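You operate a simulated robot arm through the tools that you are given. There is no shell and no other tool. Be economical: measure what you need, move in short steps, check, and stop when the job is done.

You run a simulated two-armed robot. Do the job below in one go: nothing can be reset, and whatever is moved stays where it is left.

TASK
Brush off the first head's lint and crank its drum to the mark.
Fine: open the guard before you brush, use the yellow block brush, put it back on its spot, shut the guard, turn the hand wheel till the yellow mark meets the red pointer; leave the second head alone. Set down upright: yellow block brush. What is to be rubbed or washed off counts as gone when no trace of it is left.

The check looks at the end state, three seconds after you hand in, the way a careful person would. Anything else that was tipped, shoved, dropped, spilled or broken makes it a failure.

THE ROBOT
Two 7-joint arms with fingered hands on one trunk, on a carriage that runs on a rail from [1.3, 90.3] to [-1.4, -97.7] (x, y) and turns from -189 to 143 degrees about z. Base frame: it is fixed where the carriage stands at the start and does not move with it; the origin is on the floor, on the carriage's upright axis, x ahead of it, y to its left, z up. Units: cm, degrees, N and s.
The left shoulder is at the start at [7, 18.8, 134.8], the right one opposite. With the tool pointing down near the work surface each hand reaches from about 10 to 82 cm from the robot's upright axis, wherever it stands, measured 20 degrees to its own side. Places, roughly: first guard door [80, -30, 130]; first hand wheel [90, -60, 70]; first machine [100, -30, 50]; mark [90, -30, 120]; second knitting head [110, 120, 120]; second machine [100, 120, 50]. Payload 4 kg a hand.
The TCP of each hand is the grasp point between the finger pads, 2.6 cm short of the fingertips. In the tool frame z runs along the fingers and y along their closing line. Largest opening 13.2 cm; the body of the gripper starts 7.3 cm behind the TCP. The gripper is a hand of 4 fingers: y runs from the thumb to the fingers, the wrist lies at [0, 0, -22.4] in the tool frame, and closing takes about 1.5 s.
Orientation is that of the tool frame in the base frame, as [roll, pitch, yaw] about the fixed x, y, z axes, in that order (R = Rz(yaw) Ry(pitch) Rx(roll)). With the fingers straight down and closing along the base's y, the tool's x points along the base's -x, its y along +y and its z along -z.

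THE INTERFACE
- The arms move only by the tool move_arm. It takes "left_steps", "right_steps" or both (then of equal length, played together; a hand with none holds still); each is a list of rows, each an object (a shift or turn left out is 0, a gripper value left out holds the last) with "delta_pos": the shift along the base's x, y, z in cm, a list of three; "dr": the turn, a rotation vector about the base's x, y, z in degrees, a list of three. In form: [{"delta_pos": [dx, dy, dz], "dr": [ax, ay, az]}, ...]. A call has 1 to 20 rows; each row is the pose to reach, as a shift and turn from the pose commanded when the call began. "left_grip" and "right_grip" are, for a hand that has rows, the closure, from 0 (fully open) to 1 (shut), set as the call begins (left out, the last holds). Rows are played at 5 a second. More than 5 cm and 8.6 degrees between two rows, or a gripper value outside its range, and nothing of the call is played. A pose out of reach is approached as far as the arm can. The call stops where the force on the tool passes 90 N (or 10 N more than at its start, if that is more) or the arm is blocked; 0.2 s more then pass. The fingers move at their own pace (about 7.2 cm/s each) and stop on an object; they squeeze with about 25 N. The grip force told is the motor's: it shows also when the fingers shut on nothing. Time passes only in rows, and 0.2 s behind the last, so rows that repeat a pose let the fingers close. The reply holds the time, the measured pose of the TCP, the force on the tool along the base axes, the opening and the grip force, in the units named above and with some noise, with the torque about the TCP (base axes, N m) and any sound that the robot's microphone picked up, and new pictures: "show" is both (left out), scene, wrist or none (wrist: the cameras of the hands that moved).
- Cameras (640 x 400 px; columns grow to the right, rows downward): "scene" is now at [13.41, -2.01, 162.51]; the picture's right is [-0.02, -1.00, 0.00], its down [-0.14, 0.00, -0.99] and it looks along [0.99, -0.02, -0.14] (base axes); focal length 214 px, centre (320, 200). "left" rides on the left gripper at [-7.3, 0.6, -9.4] in its tool frame; the picture's right is [-0.08, -1.00, 0.00], its down [0.79, -0.06, -0.62] and it looks along [0.61, -0.05, 0.79] (tool axes); focal length 230 px, centre (320, 200). "right" rides on the right gripper at [7.3, 0.6, -9.4] in its tool frame; the picture's right is [-0.08, 1.00, 0.00], its down [-0.78, -0.06, -0.62] and it looks along [-0.61, -0.05, 0.79] (tool axes); focal length 230 px, centre (320, 200). There is no depth. A picture from a camera that has moved, and an enlarged one, comes with that camera's place and axes in the base frame and with its lens. The place of the scene camera against the robot may be out by one fixed shift of up to 2.5 cm in any direction.
- move_column(by): slides the trunk up (or, below 0, down) by that many cm; the arms and the scene camera ride with it, the base frame stays. It gives what a move gives, with no picture.
- steer(legs): drives the robot by 1 to 6 legs, each [ahead, left, turn to the left] in cm, cm and degrees, along the robot's own axes; the way and the turn of a leg run together, so that a leg with both is an arc; at most 150 cm and 180 degrees a leg. The arms and the cameras ride along, it lands a little off, and it stops where it bumps. It keeps to its track: a leg is cut to what the track allows. It gives what a move gives, and a new picture of the scene camera.
- curl_fingers(finger1, finger2, finger3, thumb_bend, hand): sets how far each is bent, from 0 (flat) to 1 (curled in); at 0.3 the hand is open as for a grip, at 0.7 the pads meet at the TCP. One left out holds its place. A second passes; each finger stops where it meets its share of the squeeze, and holds until it gets a number again. A gripper value or a shape takes the hand back. It gives what a move gives, with no picture; readings hold the bend of each and the force on the fingers (four entries, about 0 where the hand has none), thumb and palm.
- hand_shape(shape, hand): the hand has 4 fingers and takes this shape, open, in about a second: jaw (thumb against the fingers, like two jaws); tri (thumb and two fingers); tip (a fingertip pinch); poke (one finger out to press); point (the index stretched); flat (the hand flat); cup (the hand cupped); fist (a fist). The gripper value then closes the fingers along that shape, each until it touches; the sizes above hold for jaw. It gives what a move gives, with no picture.
- head_to(pan, tilt): turns the head with the scene camera to pan (to the left, within 86 degrees either way) and tilt (down, from -29 to 69), counted from straight ahead of the robot. It gives what a move gives, and a new picture of the scene camera.
- enlarge(camera, box): a new picture of the part [left, top, right, bottom] of that camera's present view, enlarged. No time passes.
- finish_job(): hands the job in; it is judged then, once.

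Work in short steps. Places have to be worked out from the pictures, the camera data and where the tool is seen: move nearer, look again, correct. Check each grasp and each placing, and mend what went wrong. You have 120 turns and 260 pictures in all, those below and enlarged ones among them. Open the grippers and draw the arms clear of the work before you hand the job in, unless the task says otherwise; then end with one line.

The tools are called as a command line: name --argument value ..., lists and objects as JSON in quotes. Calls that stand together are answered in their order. move_arm: Moves the arms, as the interface text tells. Its arguments: {"type":"object","properties":{"left_steps":{"type":"array","items":{"type":"object","properties":{"delta_pos":{"type":"array","items":{"type":"number"}},"dr":{"type":"array","items":{"type":"number"}}}}},"left_grip":{"type":"number"},"right_steps":{"type":"array","items":{"type":"object","properties":{"delta_pos":{"type":"array","items":{"type":"number"}},"dr":{"type":"array","items":{"type":"number"}}}}},"right_grip":{"type":"number"},"show":{"type":"string","enum":["both","scene","wrist","none"]}},"required":[]} The other tools are called the same way: move_column (by) slides the trunk up or down; hand_shape (shape, hand) gives the hand a shape; curl_fingers (finger1, finger2, finger3, thumb_bend, hand) moves the fingers one by one; steer (legs) drives the base; head_to (pan, tilt) turns the head that bears the scene camera; enlarge (camera, box) takes an enlarged picture of a part of a camera's view; finish_job () hands the job in.

At the start:

```text
t: 0.0
left_tcp_pos: [33.51, 2.01, 158.36]
left_ee_rot: [-179.9, 0.1, -180.0]
left_wrist_force: [-0.7, 0.8, -0.1]
left_moment: [0.02, -0.01, 0.0]
left_width: 13.16
left_grip_force: 0.0
left_shape: jaw
left_bend: [0.3, 0.3, 0.3, 0.3]
left_finger forces: [0.1, 0.1, 0.0, 0.0, 0.0, 0.0]
right_tcp_pos: [42.61, -51.74, 99.98]
right_ee_rot: [-180.0, -0.1, -179.9]
right_wrist_force: [0.7, 0.2, 0.6]
right_moment: [0.01, 0.0, -0.01]
right_width: 13.19
right_grip_force: 0.0
right_shape: jaw
right_bend: [0.3, 0.3, 0.3, 0.3]
right_finger forces: [0.0, 0.0, 0.0, 0.0, 0.1, 0.0]
trunk travel left (down, up): [-82.5, 11.5]
robot x, y, heading: [-0.4, -0.33, 0.1]
head pan, tilt: [-1.4, 8.2]
```

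scene: 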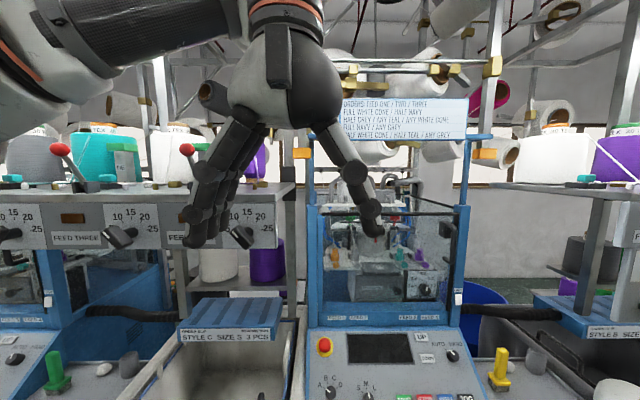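
right: 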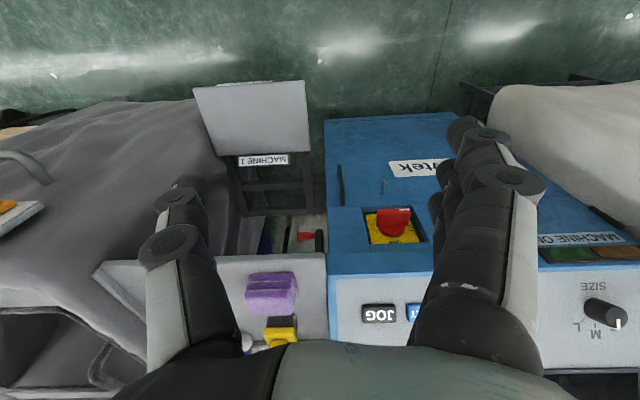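
left: 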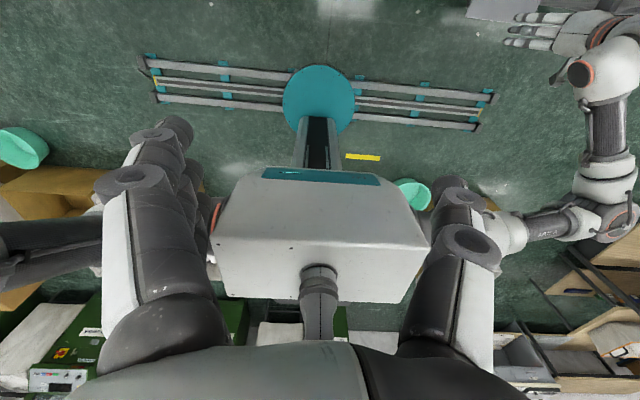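

The left hand blocks the scene view; I look to the right and down first to find machine 1, the brush and wheel.

head_to --pan -25 --tilt 25

enlarge --camera "scene" --box '[160, 100, 480, 300]'

```text
t: 0.9
left_tcp_pos: [33.52, 1.94, 158.24]
left_ee_rot: [-179.9, 0.1, -179.9]
left_wrist_force: [-1.0, 0.1, 0.0]
left_moment: [0.03, -0.03, -0.01]
left_width: 13.2
left_grip_force: 0.1
left_shape: jaw
left_bend: [0.3, 0.3, 0.3, 0.3]
left_finger forces: [0.0, 0.0, 0.0, 0.1, 0.0, 0.1]
right_tcp_pos: [42.61, -51.73, 100.0]
right_ee_rot: [-180.0, -0.1, -179.9]
right_wrist_force: [-0.3, -0.4, -0.2]
right_moment: [0.01, 0.02, -0.03]
right_width: 13.18
right_grip_force: 0.1
right_shape: jaw
right_bend: [0.3, 0.3, 0.3, 0.3]
right_finger forces: [0.0, 0.0, 0.0, 0.0, 0.0, 0.0]
trunk travel left (down, up): [-82.5, 11.5]
robot x, y, heading: [-0.01, -0.02, -0.1]
head pan, tilt: [-25.0, 25.0]
camera scene: at [12.5, -5.67, 159.78], right [-0.42, -0.91, 0.0], down [-0.38, 0.18, -0.91], along [0.82, -0.38, -0.42], focal length 214 px, centre (320, 200)
```

scene: 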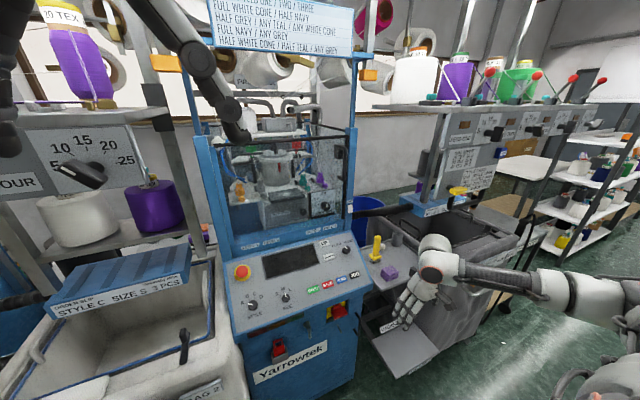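

```text
2.00 times, centred on (320, 200) of scene
camera zoom: at [12.5, -5.67, 159.78], right [-0.42, -0.91, 0.0], down [-0.38, 0.18, -0.91], along [0.82, -0.38, -0.42], focal length 429 px, centre (320, 200)
```

zoom: 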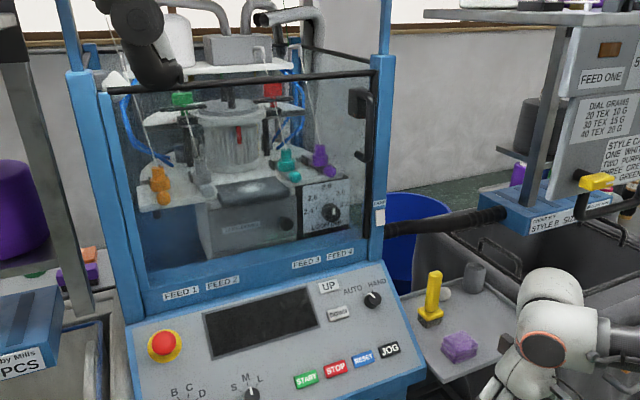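

The central blue machine is machine 1 (guard with handle at right, drum with red pointer inside, yellow brush on a side tray). I draw the left hand aside out of the view.

move_arm --left_steps '[{"delta_pos": [0, 5, 0]}, {"delta_pos": [0, 10, 0]}, {"delta_pos": [0, 15, -4]}, {"delta_pos": [0, 20, -8]}, {"delta_pos": [0, 25, -12]}, {"delta_pos": [0, 30, -16]}, {"delta_pos": [0, 34, -20]}, {"delta_pos": [0, 34, -25]}, {"delta_pos": [0, 34, -30]}, {"delta_pos": [0, 34, -35]}]' --show "none"

steer --legs '[[0, -25, 0]]'

head_to --pan -8 --tilt 25

enlarge --camera "scene" --box '[200, 50, 440, 200]'

enlarge --camera "scene" --box '[360, 150, 600, 300]'

```text
refused: row 3 steps farther than a row can; nothing moved
```

```text
t: 2.7
left_tcp_pos: [33.1, -23.05, 158.31]
left_ee_rot: [-179.8, 0.0, -179.8]
left_wrist_force: [-0.1, 0.3, -0.6]
left_moment: [-0.02, 0.0, 0.0]
left_width: 13.19
left_grip_force: 0.1
left_shape: jaw
left_bend: [0.3, 0.3, 0.3, 0.3]
left_finger forces: [0.0, 0.0, 0.0, 0.1, 0.0, 0.0]
right_tcp_pos: [42.35, -76.68, 100.13]
right_ee_rot: [-179.9, 0.1, -179.8]
right_wrist_force: [-0.8, -0.6, -0.1]
right_moment: [-0.02, 0.0, 0.02]
right_width: 13.18
right_grip_force: 0.1
right_shape: jaw
right_bend: [0.3, 0.3, 0.3, 0.3]
right_finger forces: [0.0, 0.0, 0.0, 0.0, 0.1, 0.0]
trunk travel left (down, up): [-82.5, 11.5]
robot x, y, heading: [-0.22, -25.31, 0.2]
head pan, tilt: [-25.0, 25.0]
camera scene: at [12.13, -30.68, 159.78], right [-0.42, -0.91, 0.0], down [-0.38, 0.18, -0.91], along [0.82, -0.38, -0.42], focal length 214 px, centre (320, 200)
```

scene: 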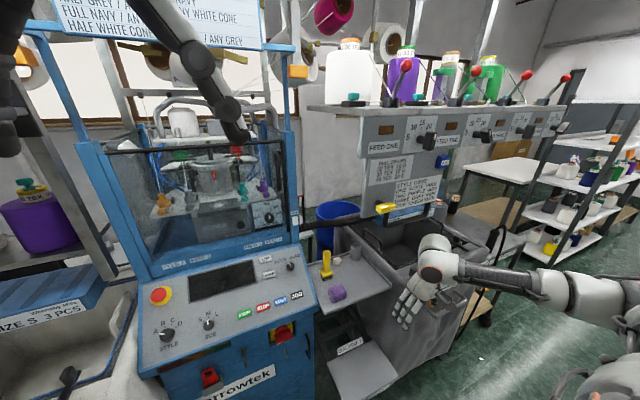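

```text
t: 3.5
left_tcp_pos: [33.01, -23.4, 158.23]
left_ee_rot: [-179.9, 0.0, -179.8]
left_wrist_force: [0.7, 0.1, -0.1]
left_moment: [-0.01, -0.02, -0.02]
left_width: 13.18
left_grip_force: 0.1
left_shape: jaw
left_bend: [0.3, 0.3, 0.3, 0.3]
left_finger forces: [0.1, 0.0, 0.0, 0.0, 0.0, 0.0]
right_tcp_pos: [42.35, -77.05, 99.96]
right_ee_rot: [180.0, 0.0, -179.8]
right_wrist_force: [0.3, -0.2, 0.9]
right_moment: [0.01, -0.04, 0.0]
right_width: 13.17
right_grip_force: 0.0
right_shape: jaw
right_bend: [0.3, 0.3, 0.3, 0.3]
right_finger forces: [0.0, 0.0, 0.1, 0.0, 0.0, 0.0]
trunk travel left (down, up): [-82.5, 11.5]
robot x, y, heading: [-0.26, -25.08, 0.3]
head pan, tilt: [-8.0, 25.0]
camera scene: at [12.9, -28.5, 159.77], right [-0.14, -0.99, 0.0], down [-0.42, 0.06, -0.91], along [0.9, -0.13, -0.42], focal length 214 px, centre (320, 200)
```

scene: 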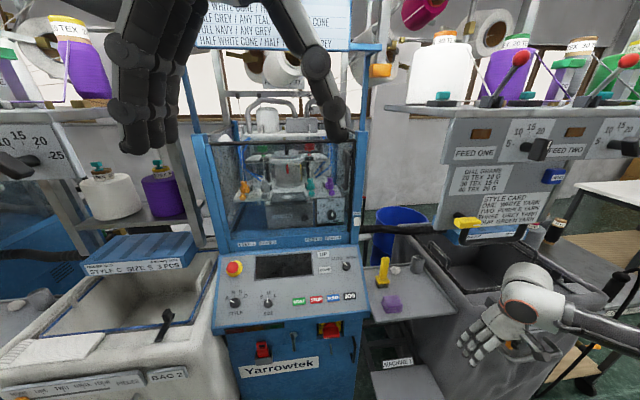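

```text
2.67 times, centred on (320, 125) of scene
camera zoom: at [12.9, -28.5, 159.77], right [-0.14, -0.99, 0.0], down [-0.42, 0.06, -0.91], along [0.9, -0.13, -0.42], focal length 572 px, centre (320, 400)
```

zoom: 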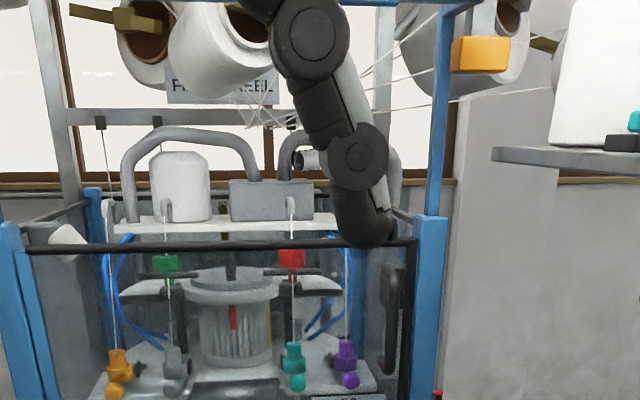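

```text
2.67 times, centred on (480, 225) of scene
camera zoom: at [12.9, -28.5, 159.77], right [-0.14, -0.99, 0.0], down [-0.42, 0.06, -0.91], along [0.9, -0.13, -0.42], focal length 572 px, centre (-107, 133)
```

zoom: 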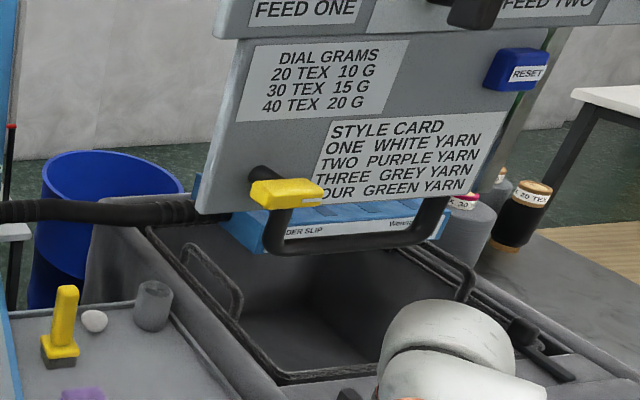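

The drum has a red pointer in front and a yellow mark at its right side. I clear the left arm with smaller rows, then look closer.

move_arm --left_steps '[{"delta_pos": [0, 4, -2]}, {"delta_pos": [0, 8, -4]}, {"delta_pos": [0, 12, -6]}, {"delta_pos": [0, 16, -9]}, {"delta_pos": [0, 20, -12]}, {"delta_pos": [0, 24, -15]}, {"delta_pos": [0, 28, -18]}, {"delta_pos": [0, 31, -22]}, {"delta_pos": [0, 33, -26]}, {"delta_pos": [0, 34, -30]}]' --show "scene"

enlarge --camera "scene" --box '[200, 80, 392, 200]'

enlarge --camera "scene" --box '[310, 230, 438, 310]'

```text
t: 5.7
left_tcp_pos: [32.99, 10.85, 128.3]
left_ee_rot: [-179.9, 0.0, -179.8]
left_wrist_force: [-0.5, 0.5, -0.1]
left_moment: [-0.02, 0.02, 0.04]
left_width: 13.2
left_grip_force: 0.0
left_shape: jaw
left_bend: [0.3, 0.3, 0.3, 0.3]
left_finger forces: [0.1, 0.1, 0.1, 0.0, 0.0, 0.1]
right_tcp_pos: [42.27, -76.85, 100.02]
right_ee_rot: [-179.8, 0.0, -179.8]
right_wrist_force: [0.9, -0.1, -0.6]
right_moment: [-0.01, 0.03, 0.01]
right_width: 13.17
right_grip_force: 0.2
right_shape: jaw
right_bend: [0.3, 0.3, 0.3, 0.3]
right_finger forces: [0.0, 0.0, 0.0, 0.0, 0.1, 0.0]
trunk travel left (down, up): [-82.5, 11.5]
robot x, y, heading: [-0.38, -25.29, 0.0]
head pan, tilt: [-8.0, 25.0]
camera scene: at [12.87, -28.24, 159.79], right [-0.14, -0.99, 0.0], down [-0.42, 0.06, -0.91], along [0.9, -0.12, -0.42], focal length 214 px, centre (320, 200)
```

scene: 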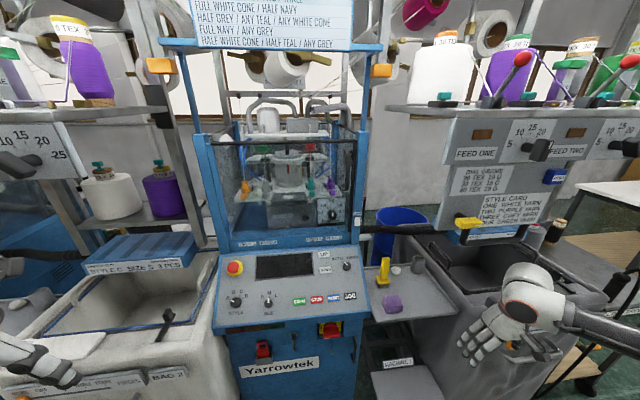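

```text
3.33 times, centred on (296, 140) of scene
camera zoom: at [12.87, -28.24, 159.79], right [-0.14, -0.99, 0.0], down [-0.42, 0.06, -0.91], along [0.9, -0.12, -0.42], focal length 715 px, centre (400, 400)
```

zoom: 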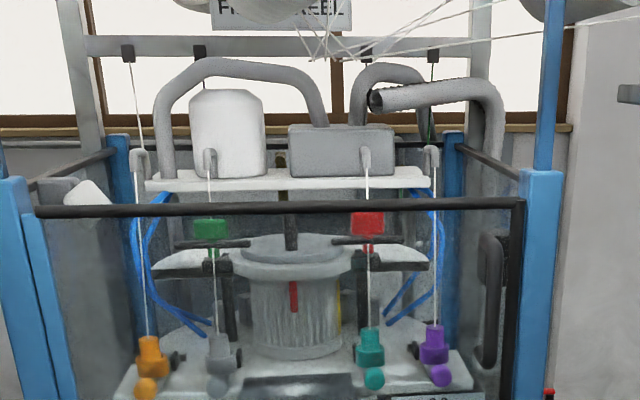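

```text
5.00 times, centred on (374, 270) of scene
camera zoom: at [12.87, -28.24, 159.79], right [-0.14, -0.99, 0.0], down [-0.42, 0.06, -0.91], along [0.9, -0.12, -0.42], focal length 1072 px, centre (50, -150)
```

zoom: 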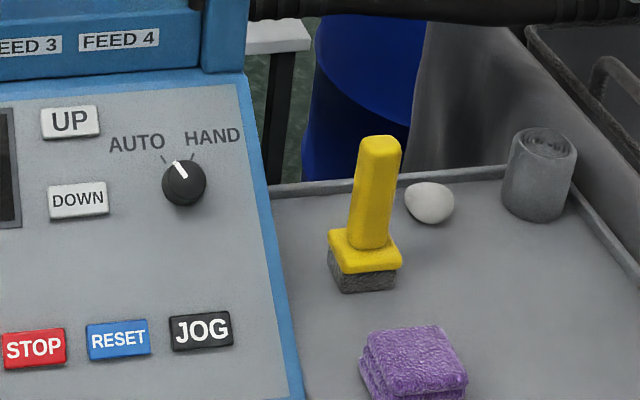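

I need triangulation of the brush and to find the hand wheel: show the right wrist camera from here, and tilt the head toward the machine's right side.

move_arm --right_steps '[{"delta_pos": [0, 0, 2]}]' --show "wrist"

head_to --pan -35 --tilt 40

enlarge --camera "scene" --box '[160, 130, 352, 250]'

```text
t: 6.1
left_tcp_pos: [33.08, 10.85, 128.29]
left_ee_rot: [-179.9, 0.0, -179.9]
left_wrist_force: [-0.7, 1.0, 0.4]
left_moment: [0.01, -0.01, 0.0]
left_width: 13.17
left_grip_force: 0.1
left_shape: jaw
left_bend: [0.3, 0.3, 0.3, 0.3]
left_finger forces: [0.1, 0.0, 0.0, 0.1, 0.0, 0.0]
right_tcp_pos: [42.34, -76.94, 102.05]
right_ee_rot: [180.0, 0.0, -179.8]
right_wrist_force: [0.6, -0.3, 0.0]
right_moment: [0.04, -0.05, 0.01]
right_width: 13.17
right_grip_force: 0.0
right_shape: jaw
right_bend: [0.3, 0.3, 0.3, 0.3]
right_finger forces: [0.1, 0.1, 0.1, 0.1, 0.0, 0.0]
trunk travel left (down, up): [-82.5, 11.5]
robot x, y, heading: [-0.17, -25.67, 0.3]
head pan, tilt: [-8.0, 25.0]
camera right: at [34.91, -76.48, 111.36], right [0.07, 1.0, 0.0], down [0.79, -0.06, 0.62], along [0.61, -0.05, -0.79], focal length 230 px, centre (320, 200)
```

right: 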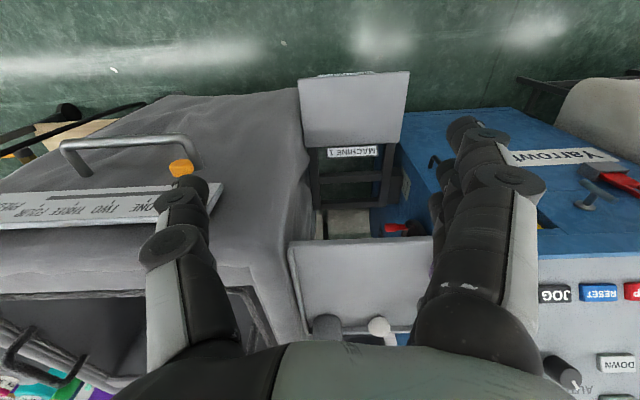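

```text
t: 7.0
left_tcp_pos: [33.29, 10.86, 128.49]
left_ee_rot: [-179.9, 0.0, -179.8]
left_wrist_force: [0.0, -0.1, -0.7]
left_moment: [0.01, -0.01, -0.01]
left_width: 13.19
left_grip_force: 0.1
left_shape: jaw
left_bend: [0.3, 0.3, 0.3, 0.3]
left_finger forces: [0.0, 0.0, 0.0, 0.1, 0.0, 0.1]
right_tcp_pos: [42.37, -76.91, 101.95]
right_ee_rot: [-180.0, 0.1, -179.7]
right_wrist_force: [0.2, 0.0, 0.0]
right_moment: [-0.01, -0.03, -0.01]
right_width: 13.18
right_grip_force: 0.0
right_shape: jaw
right_bend: [0.3, 0.3, 0.3, 0.3]
right_finger forces: [0.0, 0.0, 0.1, 0.0, 0.0, 0.0]
trunk travel left (down, up): [-82.5, 11.5]
robot x, y, heading: [-0.41, -25.54, -0.3]
head pan, tilt: [-35.0, 40.0]
camera scene: at [10.76, -31.96, 157.44], right [-0.57, -0.82, 0.0], down [-0.53, 0.37, -0.77], along [0.63, -0.44, -0.64], focal length 214 px, centre (320, 200)
```

scene: 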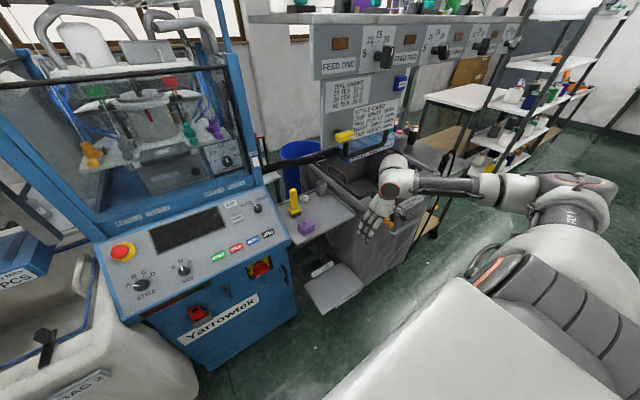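

```text
3.33 times, centred on (256, 190) of scene
camera zoom: at [10.76, -31.96, 157.44], right [-0.57, -0.82, 0.0], down [-0.53, 0.37, -0.77], along [0.63, -0.44, -0.64], focal length 715 px, centre (533, 233)
```

zoom: 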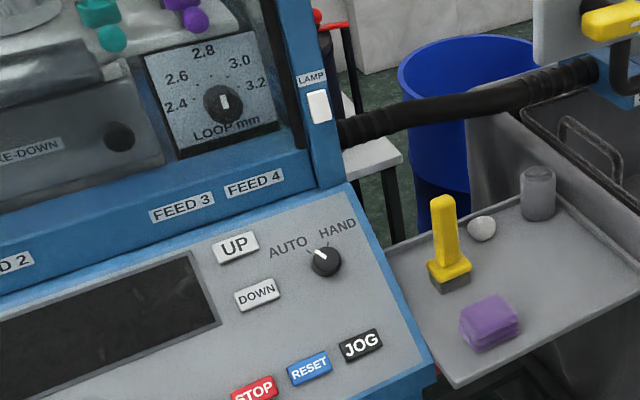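

Brush seems near [75,-63,90–104]. Now I look at the guard closely to learn its hinge and handle.

head_to --pan 5 --tilt 18

enlarge --camera "scene" --box '[216, 120, 408, 240]'

enlarge --camera "scene" --box '[230, 100, 326, 160]'

```text
t: 8.1
left_tcp_pos: [33.25, 10.77, 128.39]
left_ee_rot: [-180.0, 0.0, -179.7]
left_wrist_force: [0.4, -0.3, -0.2]
left_moment: [0.0, -0.01, 0.02]
left_width: 13.18
left_grip_force: 0.0
left_shape: jaw
left_bend: [0.3, 0.3, 0.3, 0.3]
left_finger forces: [0.1, 0.0, 0.0, 0.0, 0.1, 0.0]
right_tcp_pos: [42.33, -77.0, 101.9]
right_ee_rot: [180.0, 0.1, -179.8]
right_wrist_force: [0.3, 0.7, 0.6]
right_moment: [0.05, 0.01, 0.01]
right_width: 13.18
right_grip_force: 0.1
right_shape: jaw
right_bend: [0.3, 0.3, 0.3, 0.3]
right_finger forces: [0.0, 0.0, 0.1, 0.0, 0.1, 0.2]
trunk travel left (down, up): [-82.5, 11.5]
robot x, y, heading: [-0.53, -25.63, 0.1]
head pan, tilt: [5.0, 18.0]
camera scene: at [13.07, -26.28, 160.9], right [0.09, -1.0, 0.0], down [-0.31, -0.03, -0.95], along [0.95, 0.08, -0.31], focal length 214 px, centre (320, 200)
```

scene: 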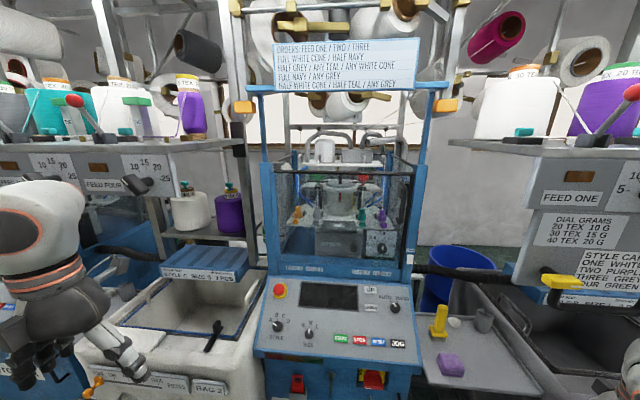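

```text
3.33 times, centred on (312, 180) of scene
camera zoom: at [13.07, -26.28, 160.9], right [0.09, -1.0, 0.0], down [-0.31, -0.03, -0.95], along [0.95, 0.08, -0.31], focal length 715 px, centre (347, 267)
```

zoom: 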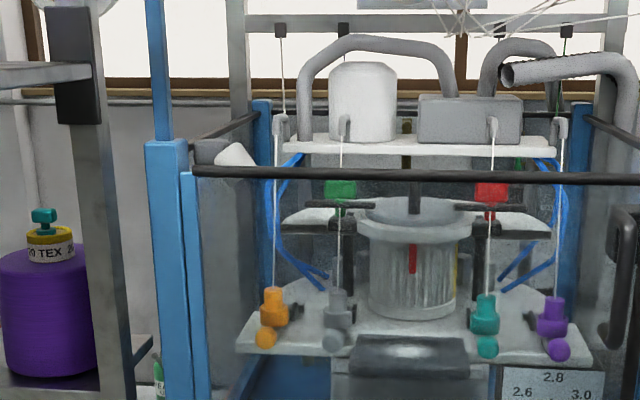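

```text
6.67 times, centred on (278, 130) of scene
camera zoom: at [13.07, -26.28, 160.9], right [0.09, -1.0, 0.0], down [-0.31, -0.03, -0.95], along [0.95, 0.08, -0.31], focal length 1430 px, centre (600, 667)
```

zoom: 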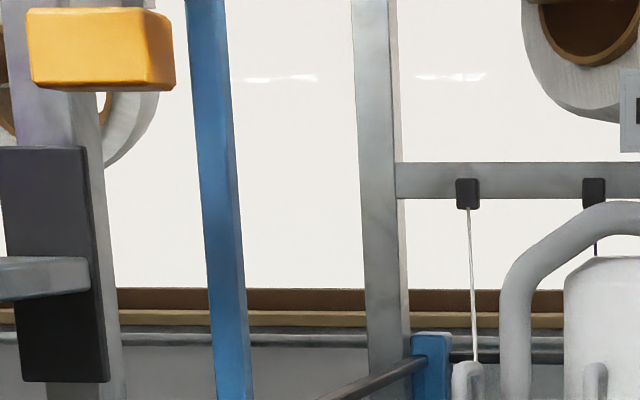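

The door looks hinged on the left, handle on the right at about [79,-46,139]. I raise the right hand and turn it to point forward, then drive right.

move_arm --right_steps '[{"delta_pos": [0, 0, 3.4], "dr": [0, -8.2, 0]}, {"delta_pos": [0, 0, 6.8], "dr": [0, -16.4, 0]}, {"delta_pos": [0, 0, 10.2], "dr": [0, -24.6, 0]}, {"delta_pos": [0, 0, 13.6], "dr": [0, -32.8, 0]}, {"delta_pos": [0, 0, 17], "dr": [0, -41, 0]}, {"delta_pos": [0, 0, 20.4], "dr": [0, -49.2, 0]}, {"delta_pos": [0, 0, 23.8], "dr": [0, -57.4, 0]}, {"delta_pos": [0, 0, 27.2], "dr": [0, -65.6, 0]}, {"delta_pos": [0, 0, 30.6], "dr": [0, -73.8, 0]}, {"delta_pos": [0, 0, 34], "dr": [0, -82, 0]}, {"delta_pos": [0, 0, 37], "dr": [0, -90, 0]}]' --show "none"

steer --legs '[[0, -25, 0]]'

move_arm --right_steps '[{"delta_pos": [0, 4.5, 0]}, {"delta_pos": [0, 9, 0]}, {"delta_pos": [0, 13.5, 0]}, {"delta_pos": [0, 18, 0]}, {"delta_pos": [0, 22.5, 0]}, {"delta_pos": [0, 27, 0]}, {"delta_pos": [0, 31.5, 0]}, {"delta_pos": [0, 36, 0]}, {"delta_pos": [0, 40.5, 0]}, {"delta_pos": [0, 45, 0]}, {"delta_pos": [0, 49.5, 0]}, {"delta_pos": [0, 54, 0]}]' --show "both"

```text
t: 10.5
left_tcp_pos: [33.24, 10.75, 128.33]
left_ee_rot: [-179.9, 0.0, -179.8]
left_wrist_force: [0.0, 0.3, 0.6]
left_moment: [0.01, -0.02, -0.02]
left_width: 13.18
left_grip_force: 0.0
left_shape: jaw
left_bend: [0.3, 0.3, 0.3, 0.3]
left_finger forces: [0.0, 0.1, 0.0, 0.0, 0.0, 0.0]
right_tcp_pos: [42.1, -77.0, 138.8]
right_ee_rot: [-53.8, 89.9, -53.8]
right_wrist_force: [0.1, -0.2, 0.0]
right_moment: [0.06, 0.01, 0.0]
right_width: 13.19
right_grip_force: 0.0
right_shape: jaw
right_bend: [0.3, 0.3, 0.3, 0.3]
right_finger forces: [0.0, 0.0, 0.0, 0.0, 0.1, 0.0]
trunk travel left (down, up): [-82.5, 11.5]
robot x, y, heading: [-0.29, -25.38, -0.1]
head pan, tilt: [5.0, 18.0]
```

```text
t: 12.3
left_tcp_pos: [32.78, -13.93, 128.27]
left_ee_rot: [-179.8, 0.0, -179.8]
left_wrist_force: [-0.3, -0.2, -0.6]
left_moment: [0.01, 0.02, 0.01]
left_width: 13.18
left_grip_force: 0.1
left_shape: jaw
left_bend: [0.3, 0.3, 0.3, 0.3]
left_finger forces: [0.1, 0.0, 0.1, 0.0, 0.0, 0.0]
right_tcp_pos: [41.93, -101.83, 138.82]
right_ee_rot: [-92.0, 89.6, -91.8]
right_wrist_force: [0.6, 0.5, -0.1]
right_moment: [0.0, 0.0, -0.01]
right_width: 13.2
right_grip_force: 0.1
right_shape: jaw
right_bend: [0.3, 0.3, 0.3, 0.3]
right_finger forces: [0.0, 0.1, 0.0, 0.1, 0.0, 0.1]
trunk travel left (down, up): [-82.5, 11.5]
robot x, y, heading: [-0.8, -50.38, 0.2]
head pan, tilt: [5.0, 18.0]
camera scene: at [12.71, -51.13, 160.9], right [0.09, -1.0, 0.0], down [-0.31, -0.03, -0.95], along [0.95, 0.09, -0.31], focal length 214 px, centre (320, 200)
```

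scene: 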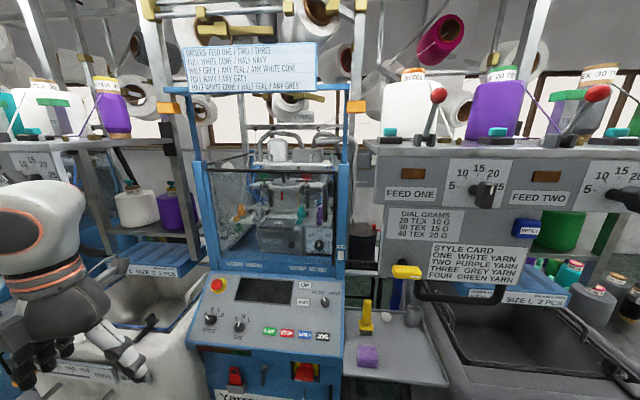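

```text
t: 14.9
left_tcp_pos: [32.67, -14.3, 128.48]
left_ee_rot: [-179.9, 0.0, -179.6]
left_wrist_force: [-0.1, 0.7, -0.1]
left_moment: [-0.01, 0.0, -0.01]
left_width: 13.2
left_grip_force: 0.0
left_shape: jaw
left_bend: [0.3, 0.3, 0.3, 0.3]
left_finger forces: [0.0, 0.1, 0.0, 0.0, 0.0, 0.0]
right_tcp_pos: [41.97, -95.48, 138.77]
right_ee_rot: [-92.2, 89.9, -92.1]
right_wrist_force: [-0.2, 0.9, -0.3]
right_moment: [-0.04, 0.0, 0.02]
right_width: 13.19
right_grip_force: 0.0
right_shape: jaw
right_bend: [0.3, 0.3, 0.3, 0.3]
right_finger forces: [0.0, 0.0, 0.0, 0.0, 0.0, 0.1]
right hand out of reach, approached as far as the arm can: row 2, 3, 4, 5, 6, 7, 8, 9, 10, 11, 12
trunk travel left (down, up): [-82.5, 11.5]
robot x, y, heading: [-0.79, -50.59, 0.4]
head pan, tilt: [5.0, 18.0]
camera scene: at [12.71, -51.4, 160.91], right [0.09, -1.0, 0.0], down [-0.31, -0.03, -0.95], along [0.95, 0.09, -0.31], focal length 214 px, centre (320, 200)
camera right: at [32.51, -94.98, 131.44], right [0.0, 1.0, 0.07], down [-0.62, -0.06, 0.79], along [0.79, -0.04, 0.61], focal length 230 px, centre (320, 200)
```

scene: 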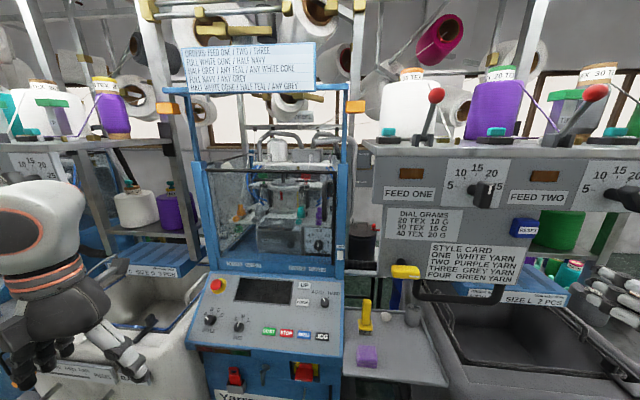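
right: 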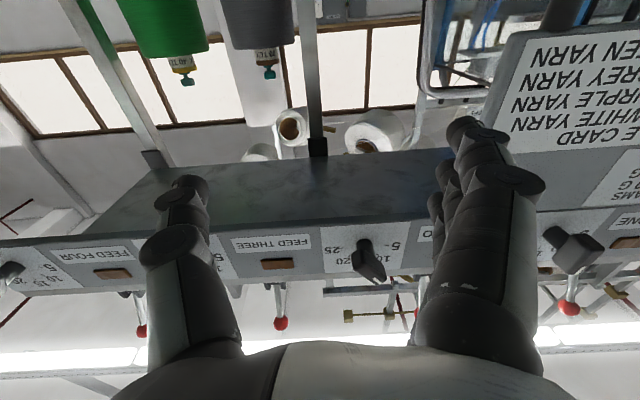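

The hand was too near the chest to slide left. I push it forward while correcting y.

move_arm --right_steps '[{"delta_pos": [4, 0, 0]}, {"delta_pos": [8, 0, 0]}, {"delta_pos": [12, 0, 0]}, {"delta_pos": [16, 0, 0]}, {"delta_pos": [16, 0, 0]}]' --show "scene"

```text
t: 16.1
left_tcp_pos: [32.61, -14.12, 128.57]
left_ee_rot: [-180.0, 0.2, -179.8]
left_wrist_force: [0.1, -0.4, 1.0]
left_moment: [-0.01, -0.02, -0.03]
left_width: 13.18
left_grip_force: 0.1
left_shape: jaw
left_bend: [0.3, 0.3, 0.3, 0.3]
left_finger forces: [0.0, 0.0, 0.1, 0.0, 0.0, 0.0]
right_tcp_pos: [57.0, -94.72, 138.99]
right_ee_rot: [-75.2, 89.7, -75.0]
right_wrist_force: [-0.1, -0.2, 0.4]
right_moment: [-0.01, 0.0, -0.03]
right_width: 13.17
right_grip_force: 0.0
right_shape: jaw
right_bend: [0.3, 0.3, 0.3, 0.3]
right_finger forces: [0.0, 0.0, 0.0, 0.0, 0.1, 0.0]
trunk travel left (down, up): [-82.5, 11.5]
robot x, y, heading: [-0.6, -50.47, 0.2]
head pan, tilt: [5.0, 18.0]
camera scene: at [12.54, -51.36, 160.92], right [0.09, -1.0, 0.0], down [-0.31, -0.03, -0.95], along [0.95, 0.09, -0.31], focal length 214 px, centre (320, 200)
```

scene: 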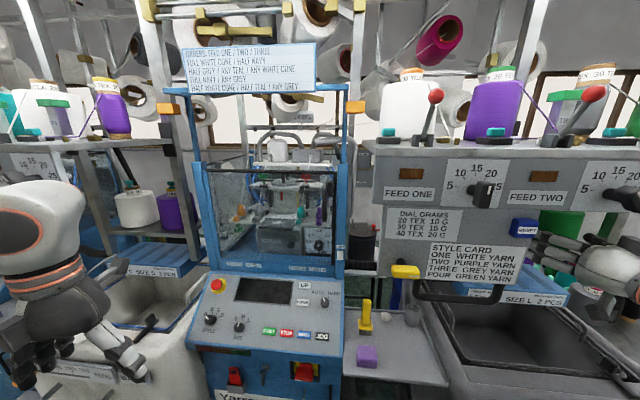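

Reached as intended; now slide left at x=57 toward y=-48.

move_arm --right_steps '[{"delta_pos": [0, 4.5, 0]}, {"delta_pos": [0, 9, 0]}, {"delta_pos": [0, 13.5, 0]}, {"delta_pos": [0, 18, 0]}, {"delta_pos": [0, 22.5, 0]}, {"delta_pos": [0, 27, 0]}, {"delta_pos": [0, 31.5, 0]}, {"delta_pos": [0, 36, 0]}, {"delta_pos": [0, 40.5, 0]}, {"delta_pos": [0, 45, 0]}, {"delta_pos": [0, 47, 0]}]' --show "both"

```text
t: 16.8
left_tcp_pos: [33.03, -15.01, 128.51]
left_ee_rot: [179.8, -0.2, -179.8]
left_wrist_force: [0.0, 1.4, -0.7]
left_moment: [-0.09, -0.07, 0.01]
left_width: 13.19
left_grip_force: 0.0
left_shape: jaw
left_bend: [0.3, 0.3, 0.3, 0.3]
left_finger forces: [0.0, 0.1, 0.0, 0.0, 0.0, 0.0]
right_tcp_pos: [57.79, -87.79, 138.89]
right_ee_rot: [-163.4, 89.4, -166.3]
right_wrist_force: [16.1, -43.5, -9.0]
right_moment: [-0.51, -0.71, 2.29]
right_width: 13.2
right_grip_force: 0.1
right_shape: jaw
right_bend: [0.3, 0.3, 0.3, 0.3]
right_finger forces: [16.6, 15.3, 13.7, 0.0, 0.0, 0.0]
trunk travel left (down, up): [-82.5, 11.5]
robot x, y, heading: [-0.88, -50.91, -0.1]
head pan, tilt: [5.0, 18.0]
stopped in row 3 (right hand): the force on the tool passed its limit at 103 N (the readings are from after the stop); the commanded pose is now the measured one
camera scene: at [12.93, -52.25, 160.88], right [0.09, -1.0, 0.0], down [-0.31, -0.02, -0.95], along [0.95, 0.08, -0.31], focal length 214 px, centre (320, 200)
camera right: at [48.33, -86.83, 131.51], right [0.05, 1.0, 0.08], down [-0.61, -0.03, 0.79], along [0.79, -0.09, 0.61], focal length 230 px, centre (320, 200)
```

scene: 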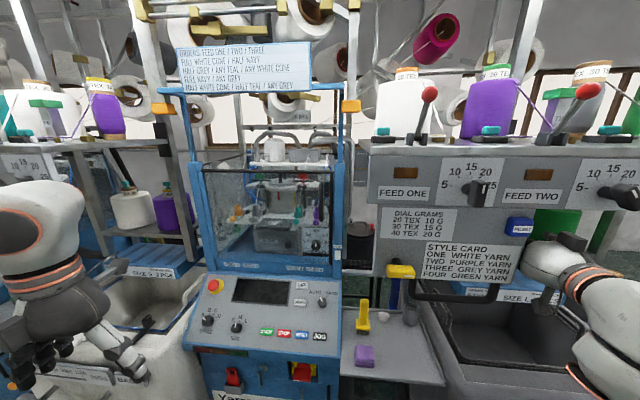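
right: 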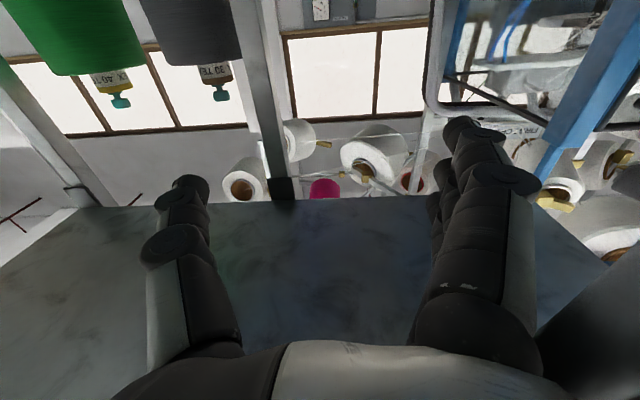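

The fingers touched the side of the hanging style-card panel: the feed box stands nearer (x≈55) than I thought. I back away: right, then back.

move_arm --right_steps '[{"delta_pos": [0, -4, 0]}, {"delta_pos": [0, -8, 0]}, {"delta_pos": [-4, -9, 0]}, {"delta_pos": [-8, -9, 0]}, {"delta_pos": [-12, -9, 0]}, {"delta_pos": [-16, -9, 0]}]' --show "none"

enlarge --camera "scene" --box '[330, 140, 634, 330]'

```text
t: 18.2
left_tcp_pos: [32.75, -14.33, 128.36]
left_ee_rot: [-179.8, 0.0, -179.9]
left_wrist_force: [0.6, 0.5, 0.1]
left_moment: [0.02, -0.02, 0.02]
left_width: 13.18
left_grip_force: 0.2
left_shape: jaw
left_bend: [0.3, 0.3, 0.3, 0.3]
left_finger forces: [0.0, 0.1, 0.0, 0.0, 0.0, 0.0]
right_tcp_pos: [51.7, -95.72, 139.34]
right_ee_rot: [-100.0, 89.7, -102.0]
right_wrist_force: [0.5, -0.1, -0.1]
right_moment: [-0.01, 0.02, 0.02]
right_width: 13.19
right_grip_force: 0.1
right_shape: jaw
right_bend: [0.3, 0.3, 0.3, 0.3]
right_finger forces: [0.1, 0.0, 0.0, 0.0, 0.1, 0.0]
right hand out of reach, approached as far as the arm can: row 4, 5, 6
trunk travel left (down, up): [-82.5, 11.5]
robot x, y, heading: [-0.72, -50.43, 0.1]
head pan, tilt: [5.0, 18.0]
```

```text
2.11 times, centred on (482, 235) of scene
camera zoom: at [12.72, -51.47, 160.9], right [0.09, -1.0, 0.0], down [-0.31, -0.03, -0.95], along [0.95, 0.08, -0.31], focal length 452 px, centre (-21, 126)
```

zoom: 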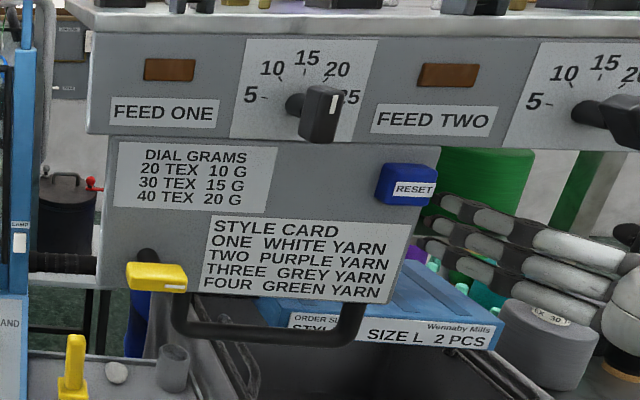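

Still intact. I draw the right hand further right and back, clear of the panel, lowering slightly.

move_arm --right_steps '[{"delta_pos": [-2, -4, 0]}, {"delta_pos": [-4, -8, 0]}, {"delta_pos": [-8, -10, 0]}, {"delta_pos": [-12, -10, -2]}, {"delta_pos": [-15, -10, -4]}, {"delta_pos": [-18, -10, -6]}]' --show "none"

steer --legs '[[0, -8, 0]]'

```text
t: 19.6
left_tcp_pos: [32.74, -14.34, 128.44]
left_ee_rot: [-179.9, 0.0, -179.8]
left_wrist_force: [-1.0, -0.3, -0.1]
left_moment: [0.01, -0.03, 0.0]
left_width: 13.19
left_grip_force: 0.0
left_shape: jaw
left_bend: [0.3, 0.3, 0.3, 0.3]
left_finger forces: [0.1, 0.0, 0.0, 0.0, 0.0, 0.0]
right_tcp_pos: [37.68, -107.1, 132.05]
right_ee_rot: [-56.6, 89.6, -58.5]
right_wrist_force: [0.3, 0.5, 0.0]
right_moment: [-0.01, 0.04, -0.02]
right_width: 13.22
right_grip_force: 0.0
right_shape: jaw
right_bend: [0.3, 0.3, 0.3, 0.3]
right_finger forces: [0.0, 0.1, 0.1, 0.0, 0.1, 0.0]
right hand out of reach, approached as far as the arm can: row 4, 5, 6
trunk travel left (down, up): [-82.5, 11.5]
robot x, y, heading: [-0.58, -50.63, -0.1]
head pan, tilt: [5.0, 18.0]
```

```text
t: 20.7
left_tcp_pos: [32.74, -21.64, 128.29]
left_ee_rot: [-179.7, 0.0, -179.7]
left_wrist_force: [-0.4, 1.0, -1.3]
left_moment: [-0.02, -0.01, 0.02]
left_width: 13.22
left_grip_force: 0.0
left_shape: jaw
left_bend: [0.3, 0.3, 0.3, 0.3]
left_finger forces: [0.0, 0.0, 0.0, 0.0, 0.0, 0.0]
right_tcp_pos: [37.79, -114.48, 132.15]
right_ee_rot: [-76.2, 89.5, -78.3]
right_wrist_force: [-0.2, -0.1, -0.1]
right_moment: [0.02, 0.01, -0.05]
right_width: 13.2
right_grip_force: 0.0
right_shape: jaw
right_bend: [0.3, 0.3, 0.3, 0.3]
right_finger forces: [0.0, 0.1, 0.1, 0.0, 0.0, 0.0]
trunk travel left (down, up): [-82.5, 11.5]
robot x, y, heading: [-0.98, -58.39, 0.4]
head pan, tilt: [5.0, 18.0]
camera scene: at [12.59, -58.72, 160.9], right [0.09, -1.0, 0.0], down [-0.31, -0.03, -0.95], along [0.95, 0.08, -0.31], focal length 214 px, centre (320, 200)
```

scene: 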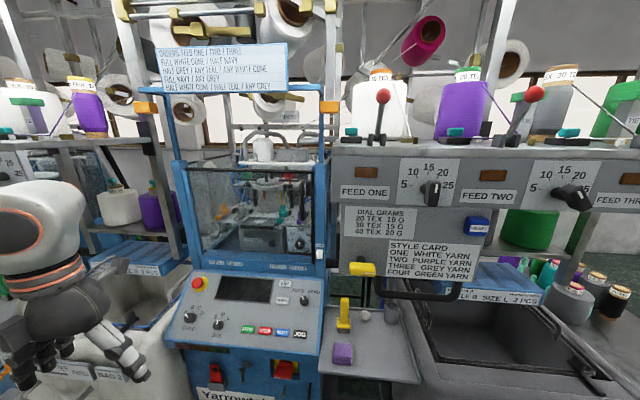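

Parallax gives the guard's right post near [78,-53], the style panel near x≈46,y −66…−90, brush ≈[71,-62]. The left arm is better suited for the door: I bring it forward to [58,-46,139] pointing forward.

move_arm --left_steps '[{"delta_pos": [2.2, -1, 0.9], "dr": [0, -7.5, 0]}, {"delta_pos": [4.4, -3, 1.8], "dr": [0, -15, 0]}, {"delta_pos": [6.6, -5, 2.7], "dr": [0, -22.5, 0]}, {"delta_pos": [8.8, -7, 3.6], "dr": [0, -30, 0]}, {"delta_pos": [11, -9, 4.5], "dr": [0, -37.5, 0]}, {"delta_pos": [13.2, -11, 5.4], "dr": [0, -45, 0]}, {"delta_pos": [15.4, -13, 6.3], "dr": [0, -52.5, 0]}, {"delta_pos": [17.6, -15, 7.2], "dr": [0, -60, 0]}, {"delta_pos": [19.8, -17, 8.1], "dr": [0, -67.5, 0]}, {"delta_pos": [22, -19, 9], "dr": [0, -75, 0]}, {"delta_pos": [24.2, -22, 10], "dr": [0, -82.5, 0]}, {"delta_pos": [26.4, -24.5, 11], "dr": [0, -90, 0]}]' --show "both"

```text
t: 23.3
left_tcp_pos: [58.94, -46.96, 139.52]
left_ee_rot: [-57.3, 89.6, -57.4]
left_wrist_force: [-0.5, 0.1, 0.1]
left_moment: [-0.01, 0.01, -0.02]
left_width: 13.16
left_grip_force: 0.0
left_shape: jaw
left_bend: [0.3, 0.3, 0.3, 0.3]
left_finger forces: [0.1, 0.0, 0.0, 0.0, 0.1, 0.0]
right_tcp_pos: [37.73, -115.11, 131.91]
right_ee_rot: [-50.5, 89.7, -52.5]
right_wrist_force: [-1.0, -0.2, -0.3]
right_moment: [-0.01, 0.03, 0.02]
right_width: 13.21
right_grip_force: 0.0
right_shape: jaw
right_bend: [0.3, 0.3, 0.3, 0.3]
right_finger forces: [0.0, 0.0, 0.0, 0.0, 0.0, 0.0]
trunk travel left (down, up): [-82.5, 11.5]
robot x, y, heading: [-0.75, -58.43, 0.3]
head pan, tilt: [5.0, 18.0]
camera scene: at [12.51, -59.58, 160.91], right [0.09, -1.0, 0.0], down [-0.31, -0.03, -0.95], along [0.95, 0.09, -0.31], focal length 214 px, centre (320, 200)
camera left: at [49.62, -46.27, 146.82], right [0.0, -1.0, 0.08], down [-0.61, -0.06, -0.79], along [0.79, -0.05, -0.61], focal length 230 px, centre (320, 200)
```

scene: 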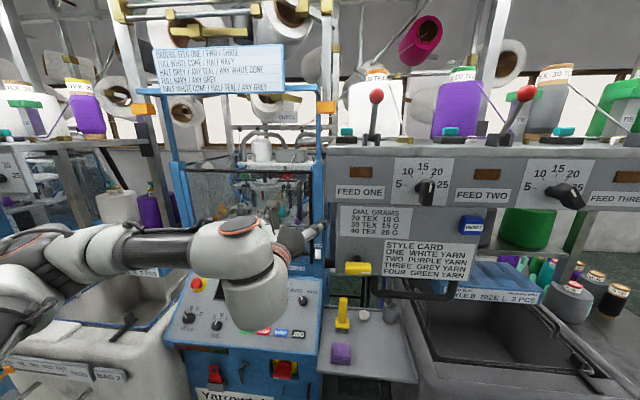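
left: 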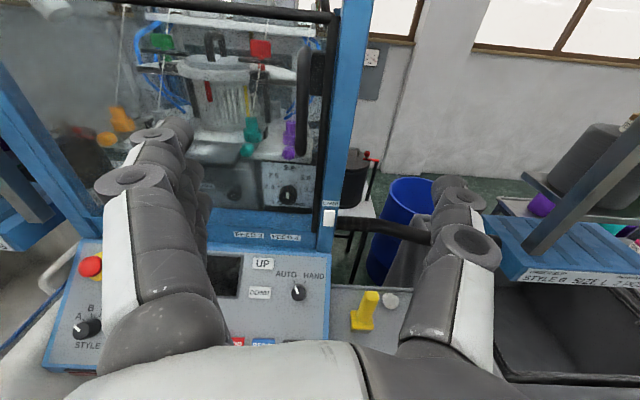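

The left wrist camera shows the handle nicely: about [77,-45,140]. I advance with y corrected, stopping short to look.

move_arm --left_steps '[{"delta_pos": [3, 1, 0]}, {"delta_pos": [6, 1.6, 0]}, {"delta_pos": [9, 1.6, 0]}, {"delta_pos": [11, 1.6, 0]}]' --show "wrist"

```text
t: 24.3
left_tcp_pos: [70.22, -44.98, 139.33]
left_ee_rot: [-101.0, 89.6, -101.1]
left_wrist_force: [0.5, 0.3, -1.0]
left_moment: [0.02, -0.01, 0.0]
left_width: 13.16
left_grip_force: 0.0
left_shape: jaw
left_bend: [0.3, 0.3, 0.3, 0.3]
left_finger forces: [0.0, 0.0, 0.0, 0.1, 0.0, 0.0]
right_tcp_pos: [38.0, -114.82, 131.95]
right_ee_rot: [-75.3, 89.6, -77.3]
right_wrist_force: [0.7, -0.6, -0.5]
right_moment: [0.0, 0.01, 0.01]
right_width: 13.21
right_grip_force: 0.1
right_shape: jaw
right_bend: [0.3, 0.3, 0.3, 0.3]
right_finger forces: [0.0, 0.0, 0.0, 0.1, 0.1, 0.1]
trunk travel left (down, up): [-82.5, 11.5]
robot x, y, heading: [-1.06, -58.49, 0.2]
head pan, tilt: [5.0, 18.0]
camera left: at [60.83, -44.26, 146.8], right [0.0, -1.0, 0.08], down [-0.62, -0.06, -0.78], along [0.79, -0.05, -0.62], focal length 230 px, centre (320, 200)
```

left: 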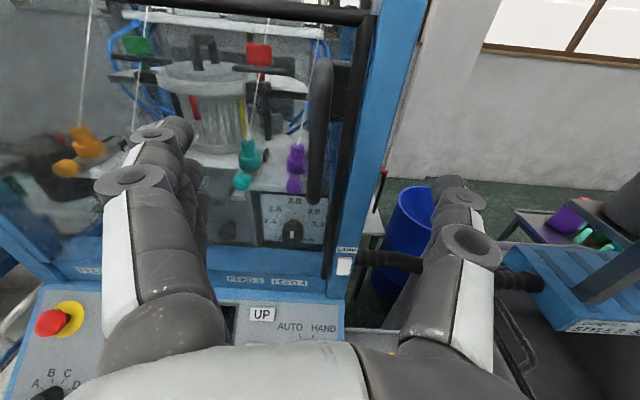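

Triangulation puts the handle nearer x≈84, y≈-44.7, z≈137.5. I narrow the opening so the thumb clears the frame, and go forward in small steps.

move_arm --left_steps '[{"delta_pos": [0, 0, -1]}, {"delta_pos": [0, 0, -1.5]}, {"delta_pos": [3, 0, -1.5]}, {"delta_pos": [6, 0.2, -1.5]}, {"delta_pos": [8, 0.2, -1.5]}]' --left_grip 0.5 --show "wrist"

```text
t: 25.5
left_tcp_pos: [78.2, -44.94, 138.04]
left_ee_rot: [-98.2, 89.7, -98.1]
left_wrist_force: [0.0, 0.8, 0.8]
left_moment: [-0.04, -0.03, 0.0]
left_width: 6.66
left_grip_force: 0.1
left_shape: jaw
left_bend: [0.73, 0.73, 0.73, 0.7]
left_finger forces: [0.0, 0.0, 0.0, 0.0, 0.0, 0.1]
right_tcp_pos: [37.76, -114.88, 131.93]
right_ee_rot: [-68.5, 89.8, -70.5]
right_wrist_force: [-0.6, -0.2, 0.7]
right_moment: [0.01, -0.02, 0.0]
right_width: 13.2
right_grip_force: 0.0
right_shape: jaw
right_bend: [0.3, 0.3, 0.3, 0.3]
right_finger forces: [0.0, 0.0, 0.0, 0.0, 0.0, 0.0]
trunk travel left (down, up): [-82.5, 11.5]
robot x, y, heading: [-1.24, -58.01, 0.1]
head pan, tilt: [5.0, 18.0]
camera left: at [68.79, -44.17, 145.33], right [0.0, -1.0, 0.08], down [-0.62, -0.06, -0.78], along [0.79, -0.05, -0.62], focal length 230 px, centre (320, 200)
```

left: 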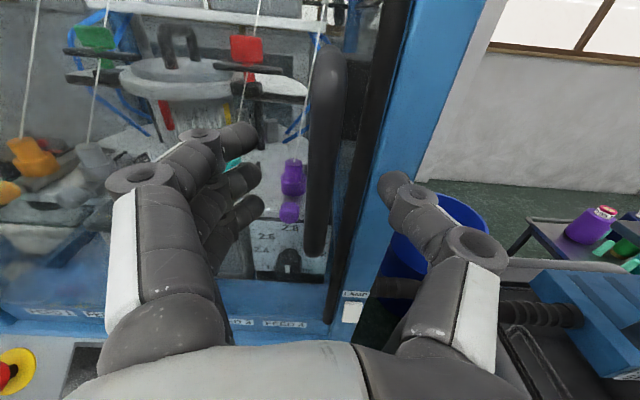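

The handle bar sits centred, at x≈84. I narrow a bit more and go forward 5 cm, then close.

move_arm --left_steps '[{"delta_pos": [0, 0, 0]}, {"delta_pos": [2, 0, 0]}, {"delta_pos": [3.5, 0, 0]}, {"delta_pos": [5, 0, 0]}]' --left_grip 0.62 --show "wrist"

```text
t: 26.5
left_tcp_pos: [81.47, -44.94, 138.55]
left_ee_rot: [-57.5, 89.5, -57.8]
left_wrist_force: [-63.9, 3.0, -17.8]
left_moment: [-0.06, 0.61, 0.14]
left_width: 5.2
left_grip_force: 0.1
left_shape: jaw
left_bend: [0.75, 0.75, 0.75, 0.71]
left_finger forces: [11.2, 11.8, 12.7, 0.1, 28.2, 0.0]
right_tcp_pos: [36.63, -114.79, 132.29]
right_ee_rot: [-20.9, 89.1, -22.8]
right_wrist_force: [-0.1, -0.7, 0.0]
right_moment: [0.0, -0.04, -0.01]
right_width: 13.22
right_grip_force: 0.0
right_shape: jaw
right_bend: [0.3, 0.3, 0.3, 0.3]
right_finger forces: [0.1, 0.0, 0.0, 0.1, 0.0, 0.1]
trunk travel left (down, up): [-82.5, 11.5]
robot x, y, heading: [-1.09, -58.11, 0.2]
head pan, tilt: [5.0, 18.0]
camera left: at [72.1, -44.14, 145.88], right [-0.01, -1.0, 0.08], down [-0.61, -0.06, -0.79], along [0.79, -0.06, -0.61], focal length 230 px, centre (320, 200)
```

left: 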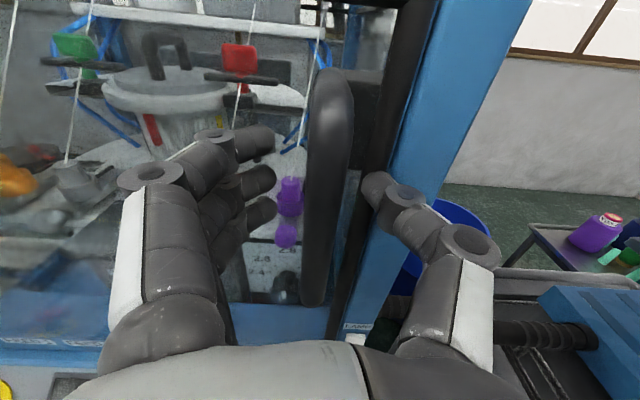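

Fingertips touch the pane, so the bar is between the pads. I back off slightly and close.

move_arm --left_steps '[{"delta_pos": [-0.8, -0.3, 0]}, {"delta_pos": [-0.8, -0.3, 0]}, {"delta_pos": [-0.8, -0.3, 0]}, {"delta_pos": [-0.8, -0.3, 0]}, {"delta_pos": [-0.8, -0.3, 0]}, {"delta_pos": [-0.8, -0.3, 0]}]' --left_grip 1 --show "wrist"

```text
t: 27.9
left_tcp_pos: [81.46, -45.15, 138.47]
left_ee_rot: [-48.1, 89.6, -48.2]
left_wrist_force: [-19.4, 2.0, 6.3]
left_moment: [0.06, -0.15, 0.24]
left_width: 0.14
left_grip_force: 25.4
left_shape: jaw
left_bend: [0.73, 0.73, 0.73, 0.76]
left_finger forces: [0.1, 0.0, 0.0, 0.1, 0.0, 0.1]
right_tcp_pos: [37.19, -114.78, 132.1]
right_ee_rot: [-33.4, 89.5, -35.4]
right_wrist_force: [-0.4, 0.2, 0.4]
right_moment: [0.02, 0.02, 0.01]
right_width: 13.23
right_grip_force: 0.0
right_shape: jaw
right_bend: [0.3, 0.3, 0.3, 0.3]
right_finger forces: [0.1, 0.0, 0.0, 0.0, 0.0, 0.0]
trunk travel left (down, up): [-82.5, 11.5]
robot x, y, heading: [-1.19, -58.55, -0.3]
head pan, tilt: [5.0, 18.0]
camera left: at [72.14, -44.38, 145.74], right [0.0, -1.0, 0.08], down [-0.61, -0.06, -0.79], along [0.79, -0.05, -0.61], focal length 230 px, centre (320, 200)
```

left: 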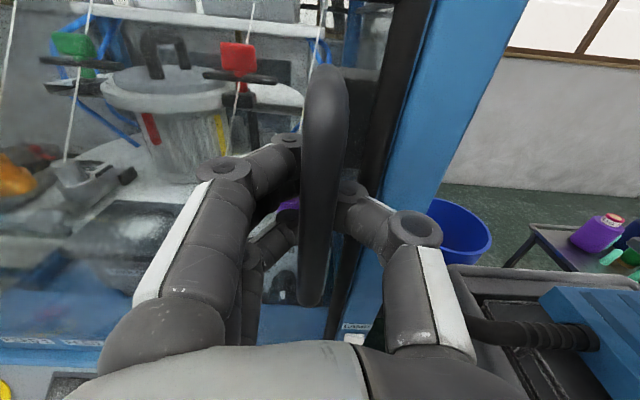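

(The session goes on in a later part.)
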